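You operate a simulated robot arm through the tools that you are given. There is no shell and no other tool. Be economical: measure what you need, move in short steps, check, and stop when the job is done.

You run a simulated two-armed robot. Do the job below in one go: nothing can be reset, and whatever is moved stays where it is left.

TASK
Sift the tea from the feed box into the four crates.
Fine: switch on and start before the gate opens; shut the gate when the box is empty; then stop the sifter and switch it off.

It is judged by the outcome, as a careful person would: the job done as asked, and still so three seconds after it is handed in. It fails if anything else is knocked over, pushed out of place, dropped, spilled or broken.

THE ROBOT
Two 7-joint arms with fingered hands on one trunk, on a base that drives. Base frame: it is fixed to the floor where the robot stands at the start and does not move with it; the origin is under the middle of the robot, x ahead of it, y to its left, z up. Units: m, degrees, N and s.
The left shoulder is at the start at [0.071, 0.172, 1.502], the right one opposite. With the tool pointing down near the work surface each hand reaches from about 0.1 to 0.64 m from the robot's upright axis, wherever it stands, measured 20 degrees to its own side. Places, roughly: blue clamp [1.3, 0.6, 1.1]; green clamp [1.4, 1, 1.1]; sifter isolator [1, 0, 0.9]; small crate [1.5, 1.25, 0.5]; yellow clamp [1.2, 0.3, 1.1]. Payload 5 kg a hand.
The tool frame of a hand sits at the grasp point between the pads (the TCP): z along the fingers, y along the line on which they close. The tips reach 0.043 m beyond it. Largest opening 0.144 m; the body of the gripper starts 0.05 m behind the TCP. The gripper is a hand of 5 fingers: y runs from the thumb to the fingers, the wrist lies at [-0.021, -0.124, -0.221] in the tool frame.
Orientation is that of the tool frame in the base frame, as [roll, pitch, yaw] about the fixed x, y, z axes, in that order (R = Rz(yaw) Ry(pitch) Rx(roll)). With the fingers straight down and the wrist toward the robot, the tool's x, y and z point along [0, 1, 0], [1, 0, 0] and [0, 0, -1] of the base frame.

THE INTERFACE
- The arms move only by the tool jog_arm. It takes "left_motion", "right_motion" or both (then of equal length, played together; a hand with none holds still); each is one flat list of numbers, 6 for each row, row after row: the turn, a rotation vector about the tool's x, y, z in degrees, then the shift along the tool's x, y, z in mm. In form: [rx, ry, rz, x, y, z, rx, ry, rz, x, y, z, ...]. A call has 1 to 20 rows; each row is the pose to reach, as a shift and turn from the pose commanded when the call began, along the tool's axes at that moment. Rows are played at 5 a second. More than 0.05 m and 8.6 degrees between two rows, and nothing of the call is played. A pose out of reach is approached as far as the arm can. The call stops where the force on the tool passes 90 N (or 10 N more than at its start, if that is more) or the arm is blocked; 0.2 s more then pass. In this call time passes only in rows, and 0.2 s behind the last. The reply holds the time, the measured pose of the TCP, the force on the tool along the base axes, the opening and the grip force, in the units named above and with some noise, with the torque about the TCP (base axes, N m) and any sound that the robot's microphone picked up.
- Cameras (640 x 400 px; columns grow to the right, rows downward): "scene" is now at [0.1343, 0.0084, 1.7276]; the picture's right is [0.09, -1.00, -0.00], its down [-0.65, -0.06, -0.76] and it looks along [0.76, 0.07, -0.65] (base axes); focal length 272 px, centre (320, 200). "left" rides on the left gripper at [-0.086, -0.108, -0.168] in its tool frame; the picture's right is [-0.80, -0.28, 0.53], its down [0.54, -0.73, 0.42] and it looks along [0.27, 0.63, 0.73] (tool axes); focal length 275 px, centre (320, 200). "right" rides on the right gripper at [0.086, -0.108, -0.168] in its tool frame; the picture's right is [-0.80, 0.28, -0.53], its down [-0.54, -0.73, 0.42] and it looks along [-0.27, 0.63, 0.73] (tool axes); focal length 275 px, centre (320, 200). There is no depth. A picture from a camera that has moved, and an enlarged one, comes with that camera's place and axes in the base frame and with its lens.
- grab_frame(camera): a new picture of that camera. No time passes.
- slide_trunk(by): slides the trunk up (or, below 0, down) by that many m; the arms and the scene camera ride with it, the base frame stays. It gives what a move gives, with no picture.
- roll_base(legs): drives the robot by 1 to 6 legs, each [ahead, left, turn to the left] in m, m and degrees, along the robot's own axes; the way and the turn of a leg run together, so that a leg with both is an arc; at most 1.5 m and 180 degrees a leg. The arms and the cameras ride along, it lands a little off, and it stops where it bumps. It gives what a move gives.
- move_fingers(index, middle, ring, little, thumb_bend, thumb_turn, hand): sets how far each is bent, from 0 (flat) to 1 (curled in); at 0.3 the hand is open as for a grip, at 0.7 the pads meet at the TCP. One left out holds its place. A second passes; each finger stops where it meets its share of the squeeze, and holds until it gets a number again. It is the only way to open and close the hand. It gives what a move gives, with no picture; readings hold the bend of each and the force on index, middle, ring, little, thumb and palm. thumb_turn goes from beside the hand (0) to across from the fingers (1), as for a grip.
- turn_head(pan, tilt): turns the head with the scene camera to pan (to the left, within 86 degrees either way) and tilt (down, from -29 to 69), counted from straight ahead of the robot. It gives what a move gives.
- close_up(camera, box): a new picture of the part [left, top, right, bottom] of that camera's present view, enlarged. No time passes.
- hand_in(): hands the job in; it is judged then, once.

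Go step by step. Nothing tells you exact positions but the pictures and the camera data: compare them with the known pose of the tool, close in by small moves and look again before you grip or let go. The budget is 120 turns and 92 pictures, counting those below and the enlarged ones. Unless the task says otherwise, let go and move clear before handing in, and close with one line.

The tools are called after "Emit:" as a command line: name --argument value ..., lists and objects as JSON in quotes. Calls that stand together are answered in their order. jog_arm: Moves the arms, as the interface text tells. Its arguments: {"type":"object","properties":{"left_motion":{"type":"array","items":{"type":"number"}},"right_motion":{"type":"array","items":{"type":"number"}}},"required":[]} The other tools are called the same way: slide_trunk (by) slides the trunk up or down; move_fingers (index, middle, ring, little, thumb_bend, thumb_turn, hand) moves the fingers one by one; roll_base (legs) drives the base; turn_head (pan, tilt) turns the head that bears the scene camera; grab_frame (camera) takes a picture; close_up (camera, box) takes an enlarged picture of a part of a camera's view; hand_in () hands the job in.

At the start:

```text
t: 0.0
left_eef_pos: [0.7815, 0.3275, 1.3725]
left_tcp_rot: [-179.9, 0.0, 90.0]
left_contact_force: [-0.2, -0.1, 0.5]
left_wrist_torque: [0.02, -0.01, 0.0]
left_width: 0.1436
left_finger_force: 0.1
left_shape: jaw
left_bend: [0.3, 0.3, 0.3, 0.3, 0.3, 0.98]
left_finger forces: [0.0, 0.1, 0.1, 0.0, 0.0, 0.0]
right_eef_pos: [0.6434, -0.3395, 1.3873]
right_tcp_rot: [-179.9, 0.0, 90.0]
right_contact_force: [-0.2, 0.2, -0.1]
right_wrist_torque: [0.04, 0.01, -0.01]
right_width: 0.1435
right_finger_force: 0.1
right_shape: jaw
right_bend: [0.3, 0.3, 0.3, 0.3, 0.3, 0.98]
right_finger forces: [0.0, 0.1, 0.1, 0.0, 0.0, 0.1]
trunk travel left (down, up): [-0.6, 0.34]
robot x, y, heading: [-0.0008, 0.0025, -0.2]
head pan, tilt: [5.1, 40.5]
```

scene: 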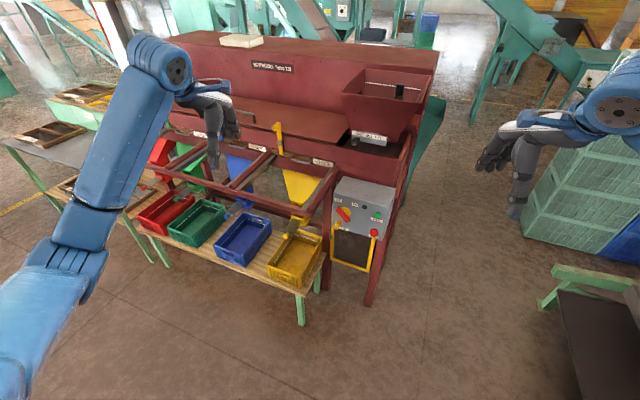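
right: 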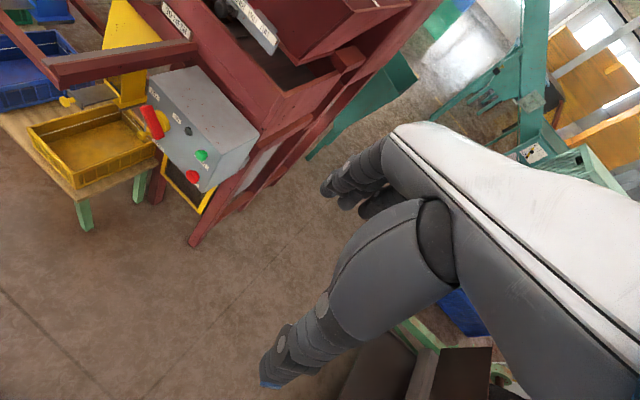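
left: 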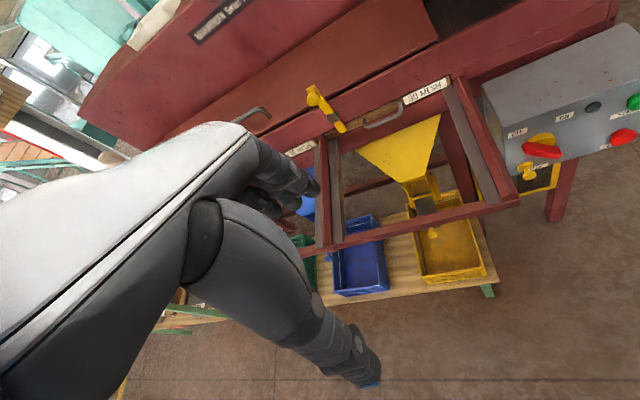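

I see a red sifter with a feed hopper, control box, clamps, and four crates under chutes. I'll look closer at the details first.

Emit:
close_up --camera "scene" --box '[240, 100, 440, 300]'

Emit:
close_up --camera "left" --box '[440, 20, 640, 220]'

Emit:
close_up --camera "scene" --box '[130, 100, 330, 300]'

```text
2.00 times, centred on (340, 200) of scene
camera zoom: at [0.1343, 0.0084, 1.7276], right [0.09, -1.0, 0.0], down [-0.65, -0.06, -0.76], along [0.76, 0.07, -0.65], focal length 544 px, centre (280, 200)
```

zoom: 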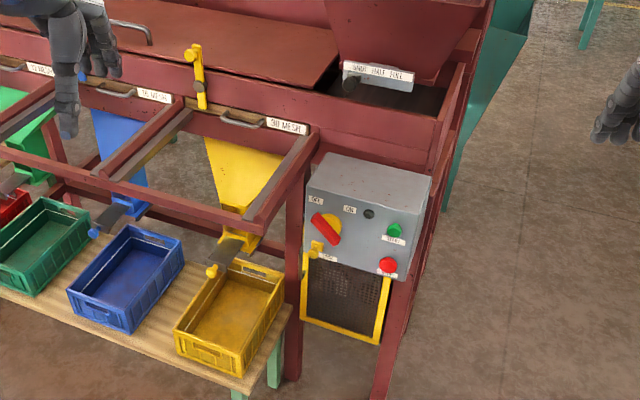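

```text
2.00 times, centred on (540, 120) of left
camera zoom: at [0.6736, 0.2429, 1.5404], right [-0.28, -0.8, -0.53], down [-0.73, 0.54, -0.42], along [0.63, 0.27, -0.73], focal length 551 px, centre (-120, 360)
```

zoom: 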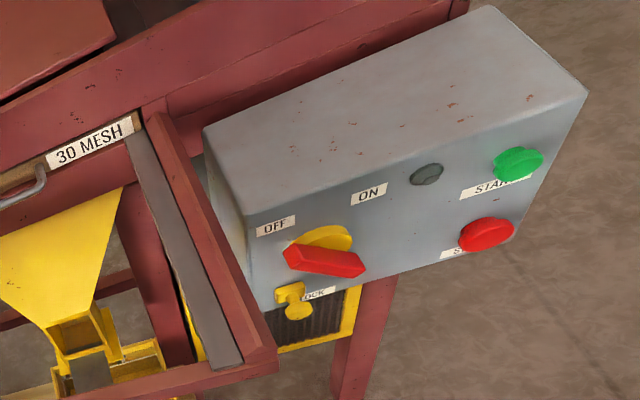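

```text
2.00 times, centred on (230, 200) of scene
camera zoom: at [0.1343, 0.0084, 1.7276], right [0.09, -1.0, 0.0], down [-0.65, -0.06, -0.76], along [0.76, 0.07, -0.65], focal length 544 px, centre (500, 200)
```

zoom: 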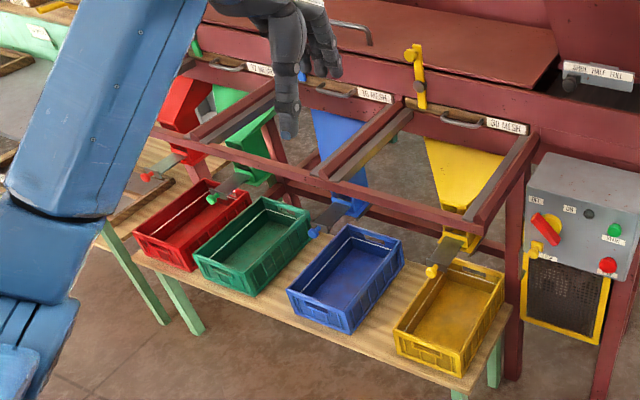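

Zooming into the clamps, labels, gate and chute slides.

Emit:
close_up --camera "left" --box '[280, 50, 480, 175]'

Emit:
close_up --camera "scene" --box '[340, 60, 440, 160]'

Emit:
close_up --camera "scene" --box '[330, 180, 400, 250]'

Emit:
close_up --camera "scene" --box '[140, 130, 260, 250]'

```text
3.20 times, centred on (380, 112) of left
camera zoom: at [0.6736, 0.2429, 1.5404], right [-0.28, -0.8, -0.53], down [-0.73, 0.54, -0.42], along [0.63, 0.27, -0.73], focal length 881 px, centre (128, 480)
```

zoom: 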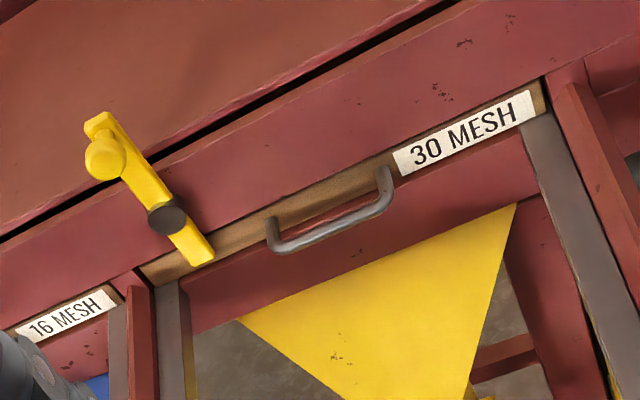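

```text
4.00 times, centred on (390, 110) of scene
camera zoom: at [0.1343, 0.0084, 1.7276], right [0.09, -1.0, 0.0], down [-0.65, -0.06, -0.76], along [0.76, 0.07, -0.65], focal length 1089 px, centre (40, 560)
```

zoom: 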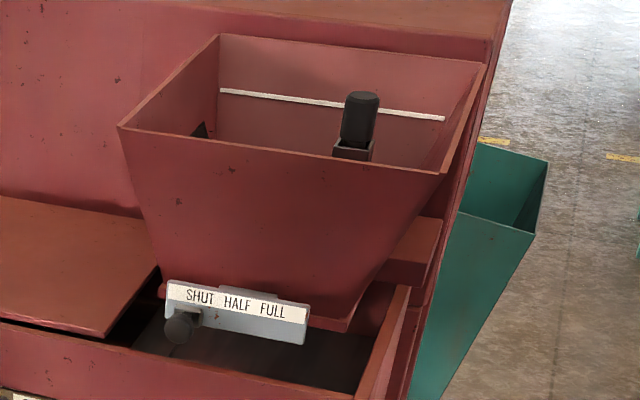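

```text
5.71 times, centred on (365, 215) of scene
camera zoom: at [0.1343, 0.0084, 1.7276], right [0.09, -1.0, 0.0], down [-0.65, -0.06, -0.76], along [0.76, 0.07, -0.65], focal length 1556 px, centre (63, 114)
```

zoom: 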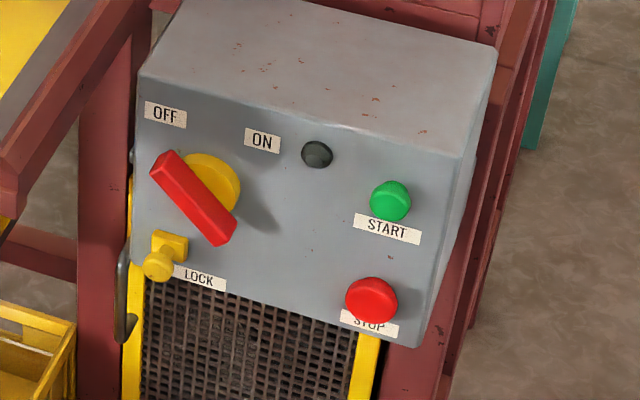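

```text
3.33 times, centred on (200, 190) of scene
camera zoom: at [0.1343, 0.0084, 1.7276], right [0.09, -1.0, 0.0], down [-0.65, -0.06, -0.76], along [0.76, 0.07, -0.65], focal length 908 px, centre (720, 233)
```

zoom: 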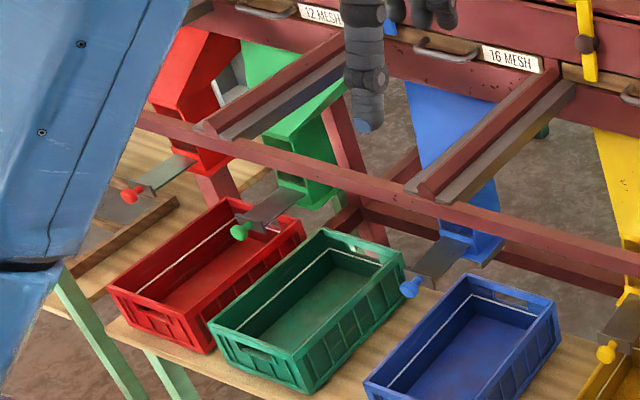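

The tray clamps, chute slides, isolator with lock, start/stop and hopper gate are visible. I'll look to the left part of the machine, hidden by the arm.

Emit:
roll_base --legs '[[0, 0.5, 0]]'

Emit:
turn_head --pan -10 --tilt 40

Emit:
grab_frame --camera "scene"

Emit:
grab_frame --camera "left"

Emit:
grab_frame --camera "right"

```text
t: 3.0
left_eef_pos: [0.7799, 0.8311, 1.3728]
left_tcp_rot: [-179.9, -0.1, 90.1]
left_contact_force: [0.4, 0.2, 0.9]
left_wrist_torque: [0.06, 0.01, -0.02]
left_width: 0.1439
left_finger_force: 0.0
left_shape: jaw
left_bend: [0.3, 0.3, 0.3, 0.3, 0.3, 0.98]
left_finger forces: [0.0, 0.0, 0.0, 0.0, 0.0, 0.0]
right_eef_pos: [0.6427, 0.1625, 1.3879]
right_tcp_rot: [180.0, -0.1, 90.1]
right_contact_force: [-0.9, -0.3, 0.1]
right_wrist_torque: [0.03, -0.03, 0.01]
right_width: 0.1437
right_finger_force: 0.0
right_shape: jaw
right_bend: [0.3, 0.3, 0.3, 0.3, 0.3, 0.98]
right_finger forces: [0.0, 0.1, 0.1, 0.0, 0.1, 0.0]
trunk travel left (down, up): [-0.6, 0.34]
robot x, y, heading: [0.0018, 0.4997, 0.1]
head pan, tilt: [5.1, 40.5]
```

```text
t: 3.7
left_eef_pos: [0.7804, 0.8333, 1.3717]
left_tcp_rot: [180.0, 0.0, 90.1]
left_contact_force: [-0.3, 0.6, 0.0]
left_wrist_torque: [-0.04, -0.05, 0.02]
left_width: 0.1435
left_finger_force: 0.1
left_shape: jaw
left_bend: [0.3, 0.3, 0.3, 0.3, 0.3, 0.98]
left_finger forces: [0.0, 0.0, 0.1, 0.0, 0.0, 0.0]
right_eef_pos: [0.6427, 0.1643, 1.387]
right_tcp_rot: [-179.9, 0.0, 90.0]
right_contact_force: [0.3, 0.4, 0.6]
right_wrist_torque: [-0.03, 0.0, 0.02]
right_width: 0.1435
right_finger_force: 0.1
right_shape: jaw
right_bend: [0.3, 0.3, 0.3, 0.3, 0.3, 0.98]
right_finger forces: [0.0, 0.0, 0.0, 0.0, 0.1, 0.1]
trunk travel left (down, up): [-0.6, 0.34]
robot x, y, heading: [-0.0027, 0.4996, 0.1]
head pan, tilt: [-10.0, 40.0]
```

```text
81 pictures are left
camera scene: at [0.133, 0.4893, 1.7283], right [-0.17, -0.99, 0.0], down [-0.63, 0.11, -0.77], along [0.75, -0.13, -0.64], focal length 272 px, centre (320, 200)
```

scene: 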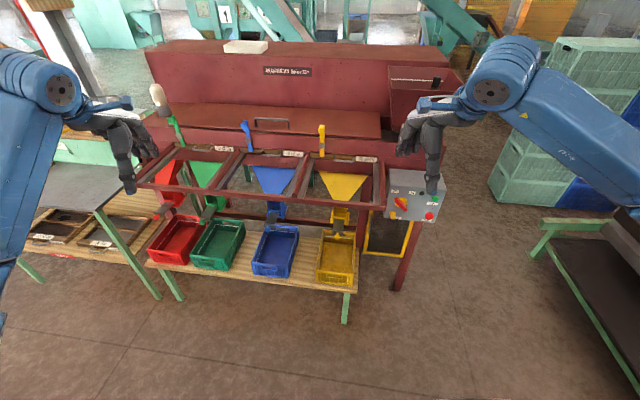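

```text
80 pictures are left
camera left: at [0.6724, 0.7468, 1.5403], right [-0.28, -0.8, -0.53], down [-0.73, 0.54, -0.42], along [0.63, 0.27, -0.73], focal length 275 px, centre (320, 200)
```

left: 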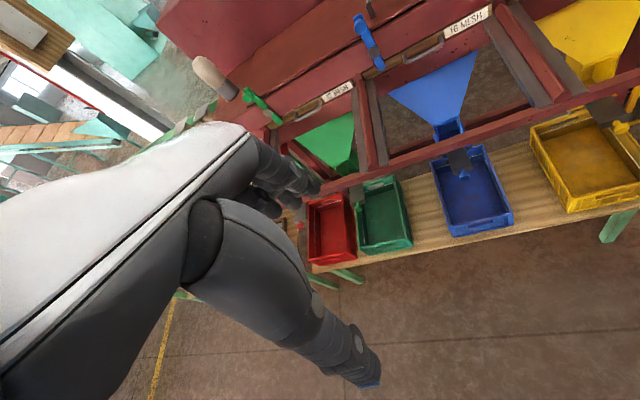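

```text
79 pictures are left
camera right: at [0.5349, 0.2501, 1.5552], right [0.29, -0.8, 0.53], down [-0.72, -0.54, -0.42], along [0.63, -0.27, -0.73], focal length 275 px, centre (320, 200)
```

right: 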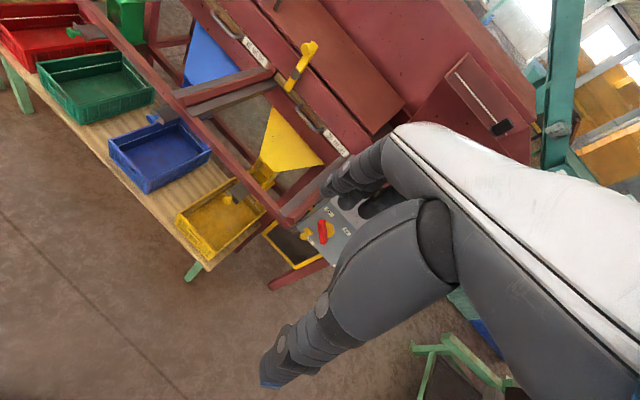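

Emit:
close_up --camera "scene" --box '[140, 80, 300, 180]'

Emit:
close_up --camera "scene" --box '[140, 180, 300, 280]'

Emit:
close_up --camera "scene" --box '[250, 120, 390, 290]'

Emit:
close_up --camera "scene" --box '[0, 180, 160, 280]'

```text
4.00 times, centred on (220, 130) of scene
camera zoom: at [0.133, 0.4893, 1.7283], right [-0.17, -0.99, 0.0], down [-0.63, 0.11, -0.77], along [0.75, -0.13, -0.64], focal length 1089 px, centre (720, 480)
```

zoom: 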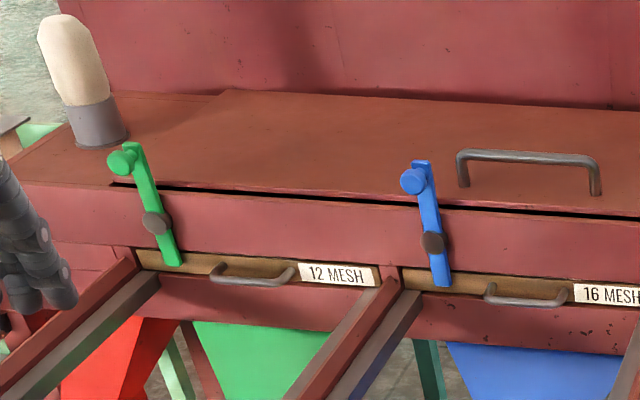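

```text
4.00 times, centred on (220, 230) of scene
camera zoom: at [0.133, 0.4893, 1.7283], right [-0.17, -0.99, 0.0], down [-0.63, 0.11, -0.77], along [0.75, -0.13, -0.64], focal length 1089 px, centre (720, 80)
```

zoom: 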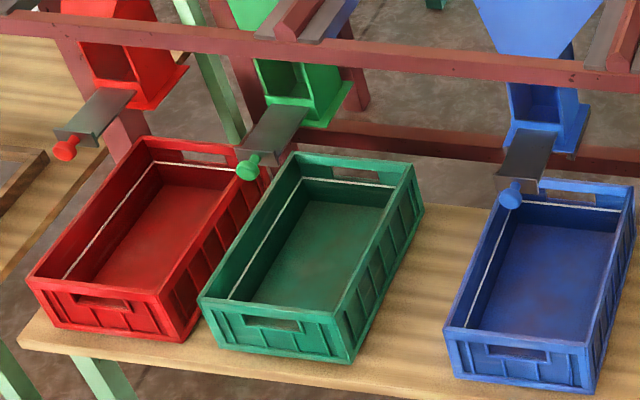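

```text
2.35 times, centred on (320, 205) of scene
camera zoom: at [0.133, 0.4893, 1.7283], right [-0.17, -0.99, 0.0], down [-0.63, 0.11, -0.77], along [0.75, -0.13, -0.64], focal length 641 px, centre (320, 188)
```

zoom: 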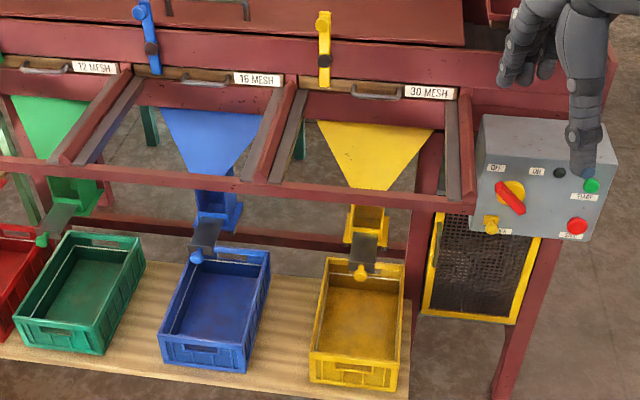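

```text
4.00 times, centred on (80, 230) of scene
camera zoom: at [0.133, 0.4893, 1.7283], right [-0.17, -0.99, 0.0], down [-0.63, 0.11, -0.77], along [0.75, -0.13, -0.64], focal length 1089 px, centre (1280, 80)
```

zoom: 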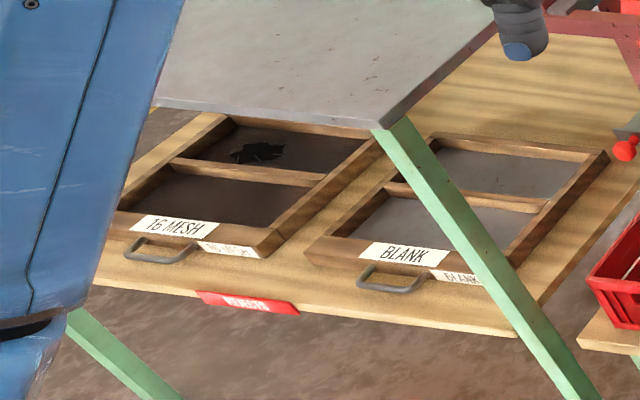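

Trays 30/16/12 are in order, all clamps look like they're across the trays, and the chute slides and red crate need a closer check. I'll retract the arms and move nearer, facing the machine.

Emit:
jog_arm --left_motion '[0, 0, 0, 0, -50, 0, 0, 0, 0, 0, -100, 0, 0, 0, 0, 0, -150, 0, 0, 0, 0, 0, -200, 0, 0, 0, 0, 0, -250, 0, 0, 0, 0, 0, -300, 0]' --right_motion '[0, 0, 0, 0, -40, 0, 0, 0, 0, 0, -80, 0, 0, 0, 0, 0, -120, 0, 0, 0, 0, 0, -160, 0, 0, 0, 0, 0, -180, 0, 0, 0, 0, 0, -200, 0]'

Emit:
roll_base --legs '[[0.35, 0.35, -17]]'

Emit:
turn_head --pan 0 --tilt 45

Emit:
grab_frame --camera "scene"

```text
t: 5.1
left_eef_pos: [0.5069, 0.8419, 1.3828]
left_tcp_rot: [-179.8, 0.0, 90.0]
left_contact_force: [-0.6, -0.2, 0.4]
left_wrist_torque: [0.0, -0.04, 0.01]
left_width: 0.1438
left_finger_force: 0.0
left_shape: jaw
left_bend: [0.3, 0.3, 0.3, 0.3, 0.3, 0.98]
left_finger forces: [0.0, 0.1, 0.1, 0.1, 0.0, 0.0]
left hand out of reach, approached as far as the arm can: row 6
right_eef_pos: [0.4927, 0.146, 1.4058]
right_tcp_rot: [-179.9, 0.1, 90.1]
right_contact_force: [-0.7, 0.4, -0.2]
right_wrist_torque: [0.0, -0.02, 0.01]
right_width: 0.144
right_finger_force: 0.0
right_shape: jaw
right_bend: [0.3, 0.3, 0.3, 0.3, 0.3, 0.98]
right_finger forces: [0.1, 0.0, 0.0, 0.1, 0.0, 0.0]
right hand out of reach, approached as far as the arm can: row 4, 5, 6
trunk travel left (down, up): [-0.6, 0.34]
robot x, y, heading: [0.002, 0.4997, -0.1]
head pan, tilt: [-10.0, 40.0]
```

```text
t: 8.1
left_eef_pos: [0.9775, 0.974, 1.3821]
left_tcp_rot: [-179.8, 0.0, 73.0]
left_contact_force: [-0.3, 0.2, 0.2]
left_wrist_torque: [0.05, -0.02, 0.01]
left_width: 0.1438
left_finger_force: 0.0
left_shape: jaw
left_bend: [0.3, 0.3, 0.3, 0.3, 0.3, 0.98]
left_finger forces: [0.0, 0.0, 0.0, 0.0, 0.0, 0.0]
right_eef_pos: [0.7613, 0.3115, 1.4048]
right_tcp_rot: [-179.9, -0.1, 73.0]
right_contact_force: [0.4, 0.8, -0.6]
right_wrist_torque: [0.01, 0.0, 0.0]
right_width: 0.1439
right_finger_force: 0.1
right_shape: jaw
right_bend: [0.3, 0.3, 0.3, 0.3, 0.3, 0.98]
right_finger forces: [0.1, 0.0, 0.0, 0.0, 0.1, 0.0]
trunk travel left (down, up): [-0.6, 0.34]
robot x, y, heading: [0.3967, 0.7965, -17.0]
head pan, tilt: [-10.0, 40.0]
```

```text
t: 8.8
left_eef_pos: [0.9792, 0.9723, 1.382]
left_tcp_rot: [-179.8, 0.0, 73.0]
left_contact_force: [0.6, 0.4, 0.0]
left_wrist_torque: [-0.03, 0.06, 0.01]
left_width: 0.1439
left_finger_force: 0.0
left_shape: jaw
left_bend: [0.3, 0.3, 0.3, 0.3, 0.3, 0.98]
left_finger forces: [0.1, 0.0, 0.0, 0.0, 0.0, 0.1]
right_eef_pos: [0.7624, 0.3115, 1.4045]
right_tcp_rot: [-179.8, 0.0, 73.1]
right_contact_force: [0.2, 0.5, -0.2]
right_wrist_torque: [0.0, 0.04, 0.0]
right_width: 0.144
right_finger_force: 0.1
right_shape: jaw
right_bend: [0.3, 0.3, 0.3, 0.3, 0.3, 0.98]
right_finger forces: [0.0, 0.0, 0.0, 0.0, 0.1, 0.0]
trunk travel left (down, up): [-0.6, 0.34]
robot x, y, heading: [0.3915, 0.797, -16.9]
head pan, tilt: [0.0, 45.0]
```

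```text
74 pictures are left
camera scene: at [0.5189, 0.7606, 1.721], right [-0.29, -0.96, 0.0], down [-0.68, 0.21, -0.71], along [0.68, -0.21, -0.71], focal length 272 px, centre (320, 200)
```

scene: 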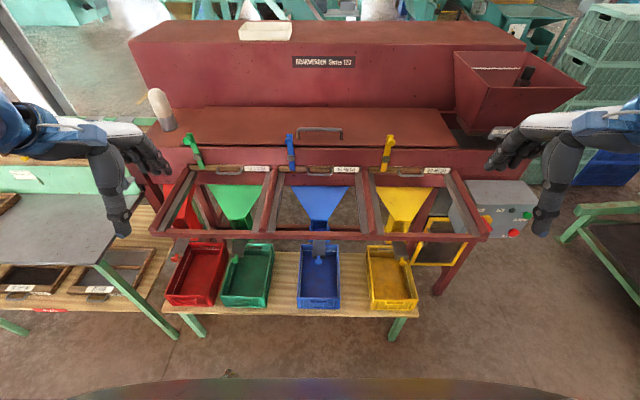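

Emit:
close_up --camera "scene" --box '[150, 210, 290, 320]'

Emit:
close_up --camera "scene" --box '[280, 210, 440, 320]'

Emit:
close_up --camera "scene" --box '[170, 120, 290, 215]'

Emit:
close_up --camera "scene" --box '[270, 110, 450, 215]'

```text
3.64 times, centred on (220, 265) of scene
camera zoom: at [0.5189, 0.7606, 1.721], right [-0.29, -0.96, 0.0], down [-0.68, 0.21, -0.71], along [0.68, -0.21, -0.71], focal length 990 px, centre (684, -36)
```

zoom: 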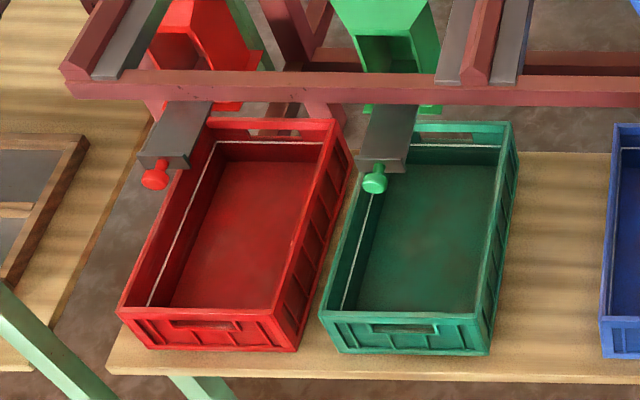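

```text
3.64 times, centred on (360, 265) of scene
camera zoom: at [0.5189, 0.7606, 1.721], right [-0.29, -0.96, 0.0], down [-0.68, 0.21, -0.71], along [0.68, -0.21, -0.71], focal length 990 px, centre (174, -36)
```

zoom: 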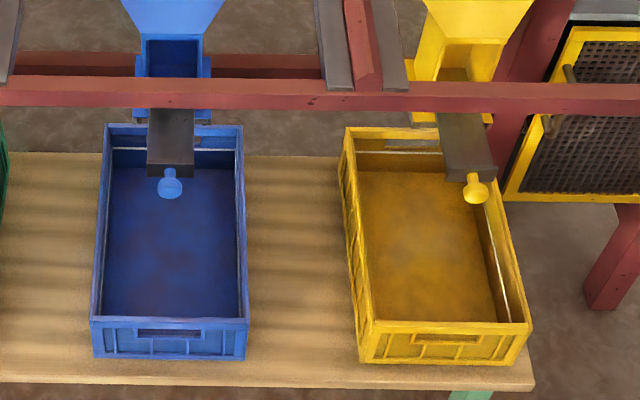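

```text
4.21 times, centred on (230, 168) of scene
camera zoom: at [0.5189, 0.7606, 1.721], right [-0.29, -0.96, 0.0], down [-0.68, 0.21, -0.71], along [0.68, -0.21, -0.71], focal length 1146 px, centre (699, 337)
```

zoom: 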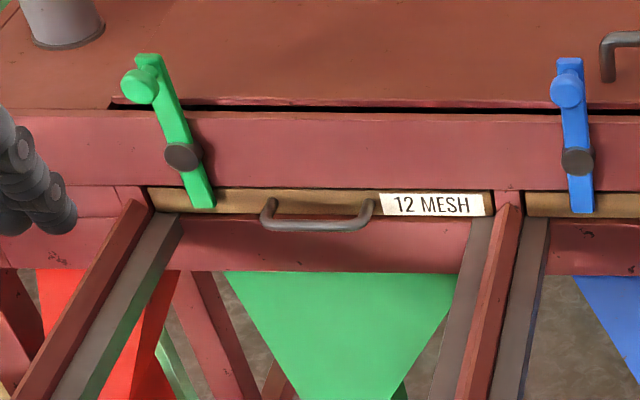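

```text
3.56 times, centred on (360, 162) of scene
camera zoom: at [0.5189, 0.7606, 1.721], right [-0.29, -0.96, 0.0], down [-0.68, 0.21, -0.71], along [0.68, -0.21, -0.71], focal length 968 px, centre (178, 333)
```

zoom: 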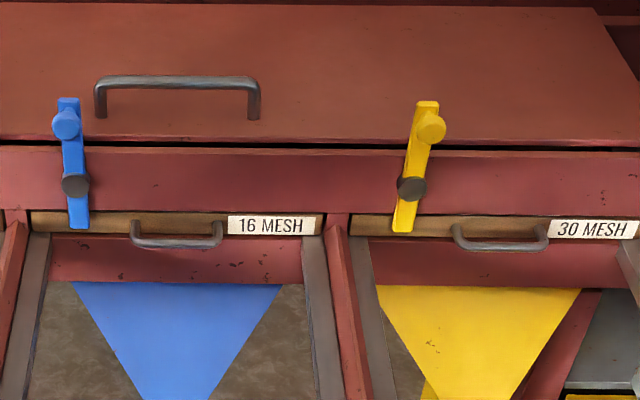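

Crates line up with the chutes and clamps all lie across the trays. I'll lower the trunk to look into the chute outlets and slides.

Emit:
slide_trunk --by -0.45

Emit:
turn_head --pan 0 --tilt 35

Emit:
grab_frame --camera "scene"

Emit:
close_up --camera "scene" --box '[280, 180, 440, 280]'

Emit:
close_up --camera "scene" --box '[140, 180, 300, 280]'

```text
refused: -0.45 is not a number from -0.4 to 0.4
```

```text
t: 9.5
left_eef_pos: [0.9802, 0.9732, 1.382]
left_tcp_rot: [-179.7, 0.0, 73.1]
left_contact_force: [0.5, -0.3, 0.1]
left_wrist_torque: [0.02, 0.02, 0.01]
left_width: 0.144
left_finger_force: 0.2
left_shape: jaw
left_bend: [0.3, 0.3, 0.3, 0.3, 0.3, 0.98]
left_finger forces: [0.0, 0.1, 0.0, 0.0, 0.0, 0.0]
right_eef_pos: [0.7647, 0.3118, 1.4046]
right_tcp_rot: [-180.0, 0.0, 73.1]
right_contact_force: [0.5, -0.2, 0.2]
right_wrist_torque: [-0.02, -0.02, 0.01]
right_width: 0.1439
right_finger_force: 0.1
right_shape: jaw
right_bend: [0.3, 0.3, 0.3, 0.3, 0.3, 0.98]
right_finger forces: [0.0, 0.0, 0.0, 0.1, 0.0, 0.1]
trunk travel left (down, up): [-0.6, 0.34]
robot x, y, heading: [0.3942, 0.7951, -16.8]
head pan, tilt: [0.0, 35.0]
```

```text
69 pictures are left
camera scene: at [0.5257, 0.759, 1.7358], right [-0.29, -0.96, 0.0], down [-0.55, 0.17, -0.82], along [0.78, -0.24, -0.57], focal length 272 px, centre (320, 200)
```

scene: 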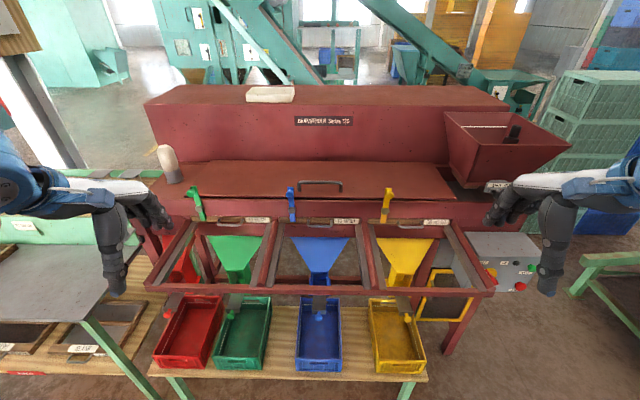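

```text
4.00 times, centred on (360, 230) of scene
camera zoom: at [0.5257, 0.759, 1.7358], right [-0.29, -0.96, 0.0], down [-0.55, 0.17, -0.82], along [0.78, -0.24, -0.57], focal length 1089 px, centre (160, 80)
```

zoom: 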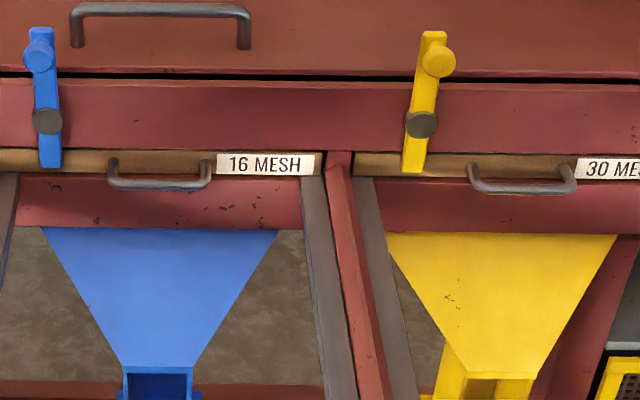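

```text
4.00 times, centred on (220, 230) of scene
camera zoom: at [0.5257, 0.759, 1.7358], right [-0.29, -0.96, 0.0], down [-0.55, 0.17, -0.82], along [0.78, -0.24, -0.57], focal length 1089 px, centre (720, 80)
```

zoom: 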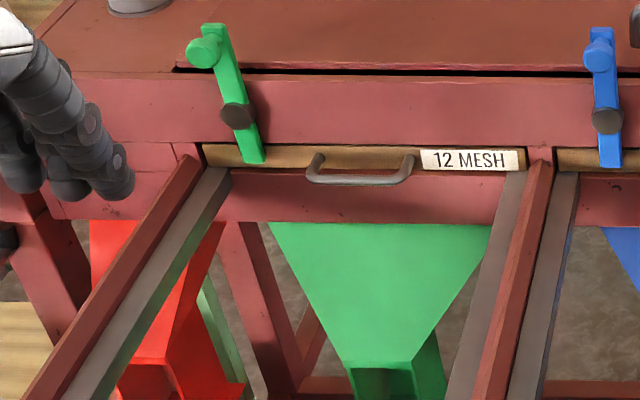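

Emit:
slide_trunk --by -0.4

Emit:
grab_frame --camera "scene"

Emit:
close_up --camera "scene" --box '[280, 150, 480, 275]'

Emit:
close_up --camera "scene" --box '[140, 150, 340, 275]'

```text
t: 13.3
left_eef_pos: [0.9784, 0.973, 0.9828]
left_tcp_rot: [-179.8, 0.1, 73.2]
left_contact_force: [-0.4, 0.1, 0.0]
left_wrist_torque: [-0.01, 0.03, 0.0]
left_width: 0.144
left_finger_force: 0.0
left_shape: jaw
left_bend: [0.3, 0.3, 0.3, 0.3, 0.3, 0.98]
left_finger forces: [0.0, 0.0, 0.1, 0.0, 0.1, 0.0]
right_eef_pos: [0.7619, 0.3119, 1.005]
right_tcp_rot: [-179.8, -0.1, 73.1]
right_contact_force: [-0.3, -0.5, 0.1]
right_wrist_torque: [0.01, -0.01, 0.03]
right_width: 0.1437
right_finger_force: 0.1
right_shape: jaw
right_bend: [0.3, 0.3, 0.3, 0.3, 0.3, 0.98]
right_finger forces: [0.0, 0.0, 0.0, 0.0, 0.0, 0.0]
trunk travel left (down, up): [-0.2, 0.74]
robot x, y, heading: [0.3976, 0.7984, -16.9]
head pan, tilt: [0.0, 35.0]
```

```text
66 pictures are left
camera scene: at [0.5251, 0.7589, 1.3359], right [-0.29, -0.96, 0.0], down [-0.55, 0.17, -0.82], along [0.78, -0.24, -0.57], focal length 272 px, centre (320, 200)
```

scene: 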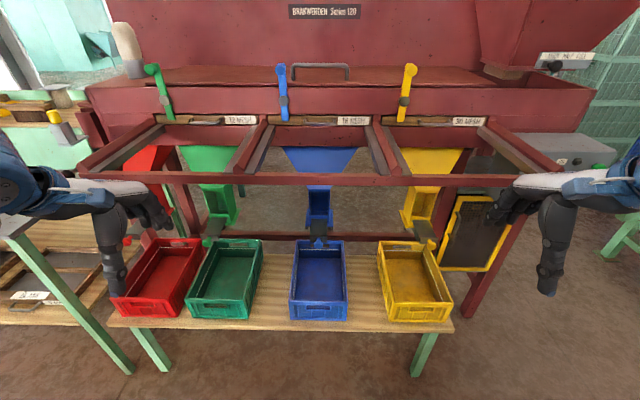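

```text
3.20 times, centred on (380, 212) of scene
camera zoom: at [0.5251, 0.7589, 1.3359], right [-0.29, -0.96, 0.0], down [-0.55, 0.17, -0.82], along [0.78, -0.24, -0.57], focal length 871 px, centre (128, 160)
```

zoom: 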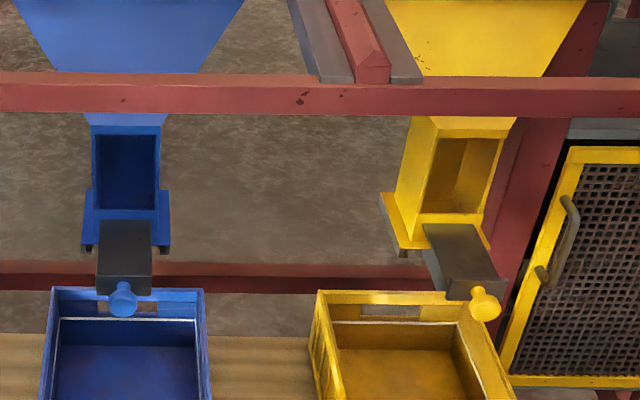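

```text
3.20 times, centred on (240, 212) of scene
camera zoom: at [0.5251, 0.7589, 1.3359], right [-0.29, -0.96, 0.0], down [-0.55, 0.17, -0.82], along [0.78, -0.24, -0.57], focal length 871 px, centre (576, 160)
```

zoom: 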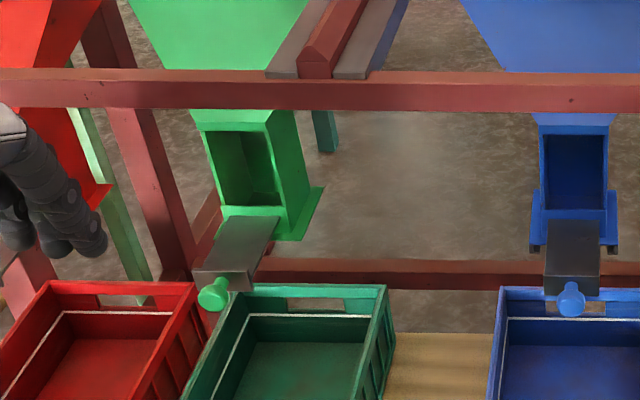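

Outlets appear open with slides pulled out. I'll check the left table items and the guard/lock.

Emit:
close_up --camera "scene" --box '[0, 70, 160, 170]'

Emit:
close_up --camera "scene" --box '[420, 100, 640, 300]'

```text
4.00 times, centred on (80, 120) of scene
camera zoom: at [0.5251, 0.7589, 1.3359], right [-0.29, -0.96, 0.0], down [-0.55, 0.17, -0.82], along [0.78, -0.24, -0.57], focal length 1089 px, centre (1280, 520)
```

zoom: 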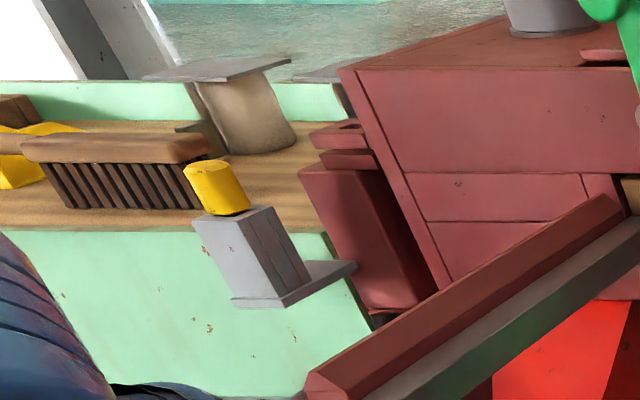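

```text
2.00 times, centred on (530, 200) of scene
camera zoom: at [0.5251, 0.7589, 1.3359], right [-0.29, -0.96, 0.0], down [-0.55, 0.17, -0.82], along [0.78, -0.24, -0.57], focal length 544 px, centre (-100, 200)
```

zoom: 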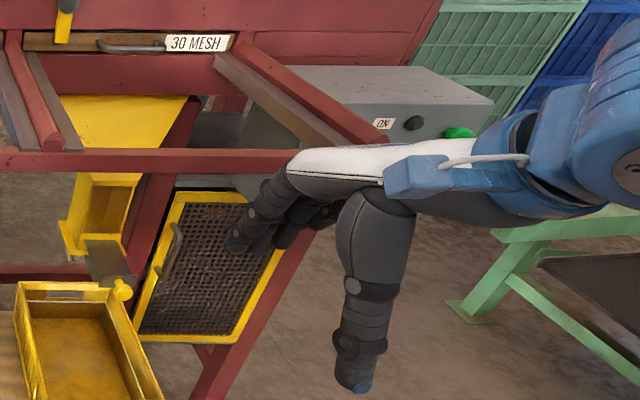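

Next I move right to face the control box and inspect it.

Emit:
roll_base --legs '[[0, -0.55, 0]]'

Emit:
turn_head --pan -5 --tilt 35

Emit:
grab_frame --camera "scene"

```text
t: 16.5
left_eef_pos: [0.8169, 0.4405, 0.9826]
left_tcp_rot: [-179.8, 0.0, 73.2]
left_contact_force: [-0.1, 1.2, -0.2]
left_wrist_torque: [0.01, -0.01, -0.02]
left_width: 0.144
left_finger_force: 0.0
left_shape: jaw
left_bend: [0.3, 0.3, 0.3, 0.3, 0.3, 0.98]
left_finger forces: [0.1, 0.0, 0.1, 0.1, 0.0, 0.0]
right_eef_pos: [0.6042, -0.221, 1.0054]
right_tcp_rot: [-179.8, -0.1, 73.3]
right_contact_force: [-0.4, 0.9, 0.1]
right_wrist_torque: [0.04, 0.01, 0.0]
right_width: 0.1439
right_finger_force: 0.0
right_shape: jaw
right_bend: [0.3, 0.3, 0.3, 0.3, 0.3, 0.98]
right_finger forces: [0.0, 0.0, 0.0, 0.0, 0.0, 0.0]
trunk travel left (down, up): [-0.2, 0.74]
robot x, y, heading: [0.2331, 0.2664, -16.6]
head pan, tilt: [0.0, 35.0]
```

```text
t: 17.2
left_eef_pos: [0.8184, 0.4422, 0.982]
left_tcp_rot: [-179.8, 0.2, 73.2]
left_contact_force: [0.1, -0.2, 0.5]
left_wrist_torque: [-0.03, 0.0, -0.02]
left_width: 0.1438
left_finger_force: 0.0
left_shape: jaw
left_bend: [0.3, 0.3, 0.3, 0.3, 0.3, 0.98]
left_finger forces: [0.0, 0.0, 0.1, 0.1, 0.0, 0.1]
right_eef_pos: [0.6032, -0.221, 1.0048]
right_tcp_rot: [-179.9, 0.1, 73.2]
right_contact_force: [-0.7, 0.3, -0.2]
right_wrist_torque: [0.05, 0.03, 0.04]
right_width: 0.144
right_finger_force: 0.1
right_shape: jaw
right_bend: [0.3, 0.3, 0.3, 0.3, 0.3, 0.98]
right_finger forces: [0.0, 0.0, 0.0, 0.1, 0.1, 0.1]
trunk travel left (down, up): [-0.2, 0.74]
robot x, y, heading: [0.2339, 0.2652, -16.6]
head pan, tilt: [-5.0, 35.0]
```

```text
61 pictures are left
camera scene: at [0.362, 0.2186, 1.3359], right [-0.37, -0.93, 0.0], down [-0.53, 0.21, -0.82], along [0.76, -0.3, -0.57], focal length 272 px, centre (320, 200)
```

scene: 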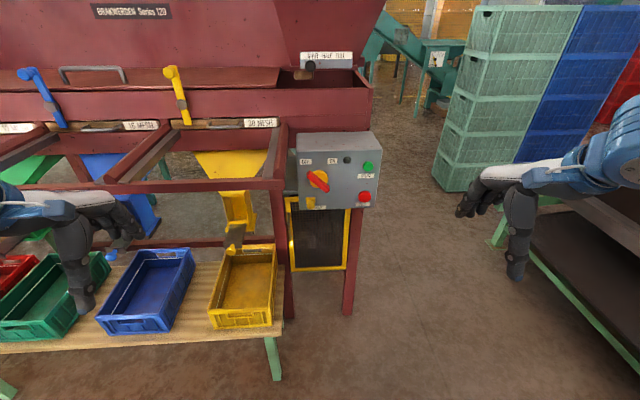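

Emit:
close_up --camera "scene" --box '[280, 120, 390, 215]'

Emit:
close_up --camera "scene" --box '[280, 40, 390, 130]'

```text
4.21 times, centred on (335, 168) of scene
camera zoom: at [0.362, 0.2186, 1.3359], right [-0.37, -0.93, 0.0], down [-0.53, 0.21, -0.82], along [0.76, -0.3, -0.57], focal length 1146 px, centre (257, 337)
```

zoom: 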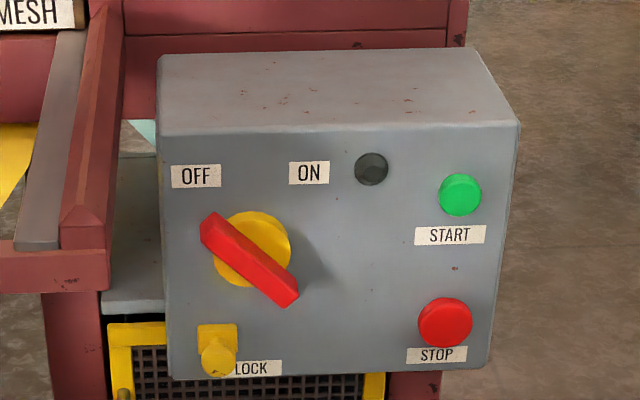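

```text
4.44 times, centred on (335, 85) of scene
camera zoom: at [0.362, 0.2186, 1.3359], right [-0.37, -0.93, 0.0], down [-0.53, 0.21, -0.82], along [0.76, -0.3, -0.57], focal length 1210 px, centre (253, 711)
```

zoom: 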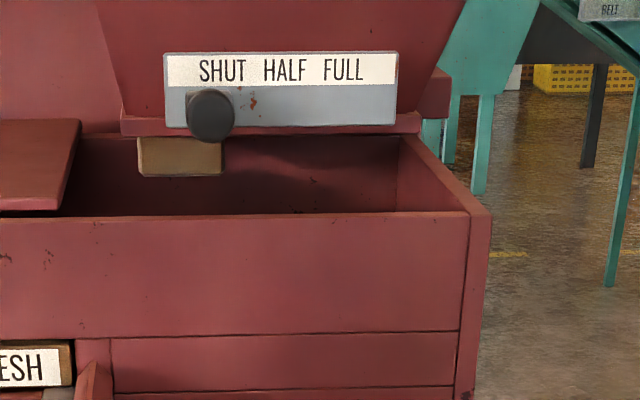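

The box face is vertical, with lock knob under the isolator lever. A higher zoom on lever and lock to see how the lock works.

Emit:
close_up --camera "scene" --box '[294, 165, 334, 215]'

Emit:
jog_arm --right_motion '[8, 0, 0, 0, 0, 0, 16, 0, 0, 0, 0, 0, 24, 0, 0, 0, 0, 0, 32, 0, 0, 0, 0, 0, 40, 0, 0, 0, 0, 0, 48, 0, 0, 0, 0, 0, 56, 0, 0, 0, 0, 0, 64, 0, 0, 0, 0, 0, 72, 0, 0, 0, 0, 0, 80, 0, 0, 0, 0, 0, 88, 0, 0, 0, 0, 0, 90, 0, 0, 0, 0, 0]'

Emit:
grab_frame --camera "scene"

Emit:
grab_frame --camera "right"

```text
8.00 times, centred on (314, 190) of scene
camera zoom: at [0.362, 0.2186, 1.3359], right [-0.37, -0.93, 0.0], down [-0.53, 0.21, -0.82], along [0.76, -0.3, -0.57], focal length 2178 px, centre (368, 280)
```

zoom: 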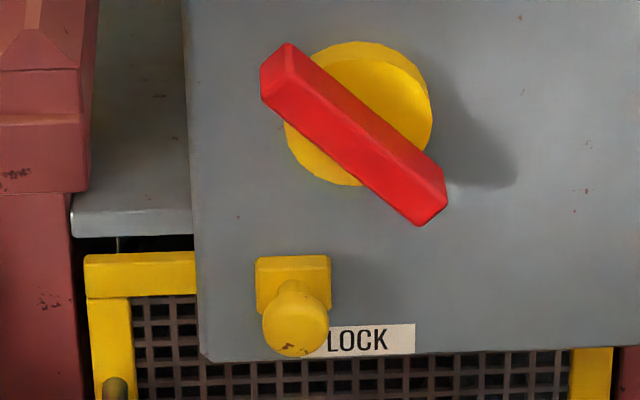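

```text
t: 19.8
left_eef_pos: [0.8174, 0.4411, 0.9819]
left_tcp_rot: [-179.8, 0.1, 73.2]
left_contact_force: [-0.1, 0.4, -0.6]
left_wrist_torque: [0.02, -0.02, 0.02]
left_width: 0.144
left_finger_force: 0.1
left_shape: jaw
left_bend: [0.3, 0.3, 0.3, 0.3, 0.3, 0.98]
left_finger forces: [0.0, 0.1, 0.0, 0.0, 0.0, 0.1]
right_eef_pos: [0.6036, -0.2206, 1.0047]
right_tcp_rot: [-89.9, -0.1, 73.3]
right_contact_force: [0.2, -0.5, 1.3]
right_wrist_torque: [0.04, 0.0, -0.01]
right_width: 0.1438
right_finger_force: 0.1
right_shape: jaw
right_bend: [0.3, 0.3, 0.3, 0.3, 0.3, 0.98]
right_finger forces: [0.1, 0.1, 0.1, 0.0, 0.0, 0.0]
trunk travel left (down, up): [-0.2, 0.74]
robot x, y, heading: [0.2326, 0.2663, -16.7]
head pan, tilt: [-5.0, 35.0]
```

```text
57 pictures are left
camera scene: at [0.3618, 0.2182, 1.3359], right [-0.37, -0.93, 0.0], down [-0.53, 0.21, -0.82], along [0.76, -0.3, -0.57], focal length 272 px, centre (320, 200)
```

scene: 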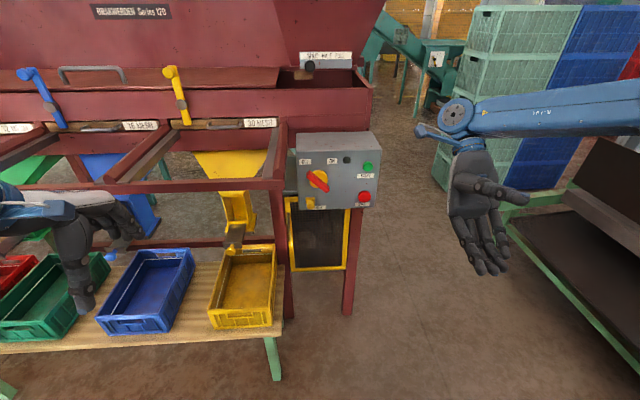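

```text
56 pictures are left
camera right: at [0.7894, -0.1864, 1.1137], right [0.28, -0.92, -0.29], down [-0.56, -0.4, 0.73], along [-0.78, -0.04, -0.63], focal length 275 px, centre (320, 200)
```

right: 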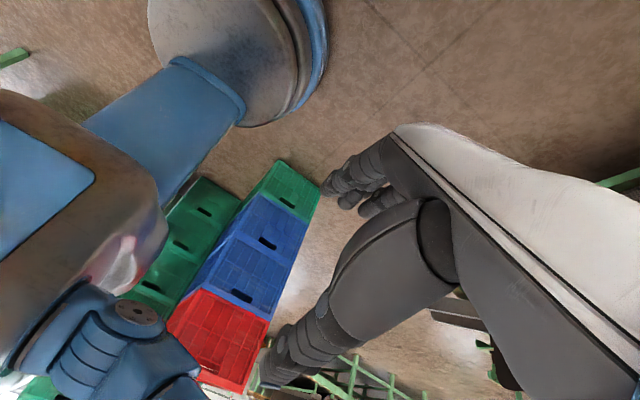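

The turn went the wrong way (fingers toward the robot); I'll turn back the other way so the fingers point forward.

Emit:
jog_arm --right_motion '[-8.5, 0, 0, 0, 0, 0, -17, 0, 0, 0, 0, 0, -25.5, 0, 0, 0, 0, 0, -34, 0, 0, 0, 0, 0, -42.5, 0, 0, 0, 0, 0, -51, 0, 0, 0, 0, 0, -59.5, 0, 0, 0, 0, 0, -68, 0, 0, 0, 0, 0, -76.5, 0, 0, 0, 0, 0, -85, 0, 0, 0, 0, 0, -93.5, 0, 0, 0, 0, 0, -102, 0, 0, 0, 0, 0, -110.5, 0, 0, 0, 0, 0, -119, 0, 0, 0, 0, 0, -127.5, 0, 0, 0, 0, 0, -136, 0, 0, 0, 0, 0, -144.5, 0, 0, 0, 0, 0, -153, 0, 0, 0, 0, 0]'

Emit:
jog_arm --right_motion '[-8.5, 0, 0, 0, 0, 0, -17, 0, 0, 0, 0, 0, -25.5, 0, 0, 0, 0, 0, -27, 0, 0, 0, 0, 0]'

Emit:
move_fingers --hand "right" --index 0.7 --middle 1 --ring 1 --little 1 --thumb_bend 0.7

Emit:
grab_frame --camera "scene"

Emit:
grab_frame --camera "right"

```text
t: 23.8
left_eef_pos: [0.8179, 0.4425, 0.9831]
left_tcp_rot: [-179.9, 0.0, 73.4]
left_contact_force: [0.4, 0.0, -0.1]
left_wrist_torque: [0.01, 0.0, 0.01]
left_width: 0.1439
left_finger_force: 0.0
left_shape: jaw
left_bend: [0.3, 0.3, 0.3, 0.3, 0.3, 0.98]
left_finger forces: [0.1, 0.0, 0.0, 0.1, 0.0, 0.0]
right_eef_pos: [0.4493, -0.3547, 0.7791]
right_tcp_rot: [151.3, 14.1, 75.7]
right_contact_force: [-0.6, 0.6, 0.5]
right_wrist_torque: [0.02, -0.01, 0.01]
right_width: 0.1438
right_finger_force: 0.0
right_shape: jaw
right_bend: [0.3, 0.3, 0.3, 0.3, 0.3, 0.98]
right_finger forces: [0.0, 0.0, 0.1, 0.1, 0.0, 0.0]
right hand out of reach, approached as far as the arm can: row 11, 12, 13, 14, 15, 16, 17, 18
trunk travel left (down, up): [-0.2, 0.74]
robot x, y, heading: [0.2328, 0.2622, -16.6]
head pan, tilt: [-5.0, 35.0]
stopped in row 18 (right hand): the arm was blocked; the commanded pose is now the measured one
```

```text
t: 24.8
left_eef_pos: [0.8186, 0.441, 0.9811]
left_tcp_rot: [-179.7, 0.1, 73.2]
left_contact_force: [-0.3, -0.5, 0.0]
left_wrist_torque: [0.01, -0.02, 0.02]
left_width: 0.144
left_finger_force: 0.0
left_shape: jaw
left_bend: [0.3, 0.3, 0.3, 0.3, 0.3, 0.98]
left_finger forces: [0.0, 0.0, 0.0, 0.1, 0.0, 0.1]
right_eef_pos: [0.4688, -0.3846, 0.7812]
right_tcp_rot: [125.0, 14.1, 77.2]
right_contact_force: [0.4, 0.0, 0.5]
right_wrist_torque: [0.01, -0.03, -0.01]
right_width: 0.1441
right_finger_force: 0.0
right_shape: jaw
right_bend: [0.3, 0.3, 0.3, 0.3, 0.3, 0.98]
right_finger forces: [0.0, 0.0, 0.1, 0.1, 0.0, 0.1]
right hand out of reach, approached as far as the arm can: row 2, 3, 4
trunk travel left (down, up): [-0.2, 0.74]
robot x, y, heading: [0.235, 0.2641, -16.5]
head pan, tilt: [-5.0, 35.0]
```

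```text
t: 25.8
left_eef_pos: [0.8172, 0.4412, 0.9815]
left_tcp_rot: [-179.8, 0.0, 73.2]
left_contact_force: [-0.7, -0.2, -0.2]
left_wrist_torque: [0.02, 0.01, -0.01]
left_width: 0.1438
left_finger_force: 0.2
left_shape: jaw
left_bend: [0.3, 0.3, 0.3, 0.3, 0.3, 0.98]
left_finger forces: [0.0, 0.0, 0.1, 0.0, 0.1, 0.0]
right_eef_pos: [0.4679, -0.3832, 0.7797]
right_tcp_rot: [125.1, 14.2, 77.1]
right_contact_force: [0.4, 0.2, 0.3]
right_wrist_torque: [-0.03, -0.01, -0.01]
right_width: 0.0081
right_finger_force: 0.1
right_shape: fingers
right_bend: [0.7, 1.0, 1.0, 1.0, 0.7, 0.98]
right_finger forces: [0.1, 0.1, 0.1, 0.1, 0.0, 0.1]
trunk travel left (down, up): [-0.2, 0.74]
robot x, y, heading: [0.2354, 0.2641, -16.8]
head pan, tilt: [-5.0, 35.0]
```

```text
55 pictures are left
camera scene: at [0.3619, 0.2186, 1.3359], right [-0.37, -0.93, 0.0], down [-0.53, 0.21, -0.82], along [0.76, -0.3, -0.57], focal length 272 px, centre (320, 200)
```

scene: 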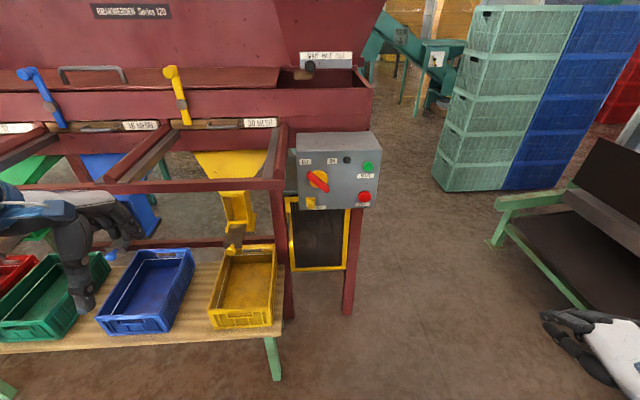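

```text
54 pictures are left
camera right: at [0.2937, -0.2563, 0.7663], right [-0.41, -0.56, 0.72], down [-0.23, -0.7, -0.68], along [0.88, -0.44, 0.15], focal length 275 px, centre (320, 200)
```

right: 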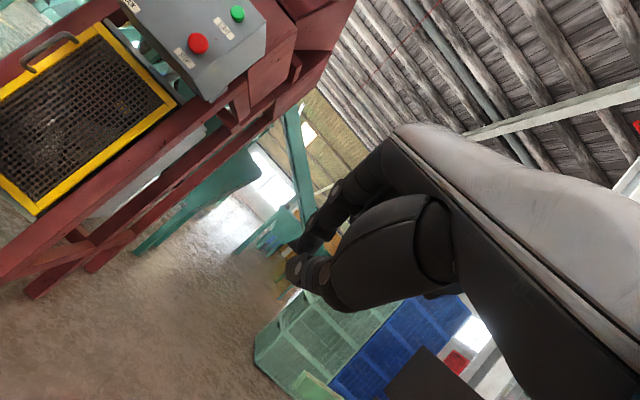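

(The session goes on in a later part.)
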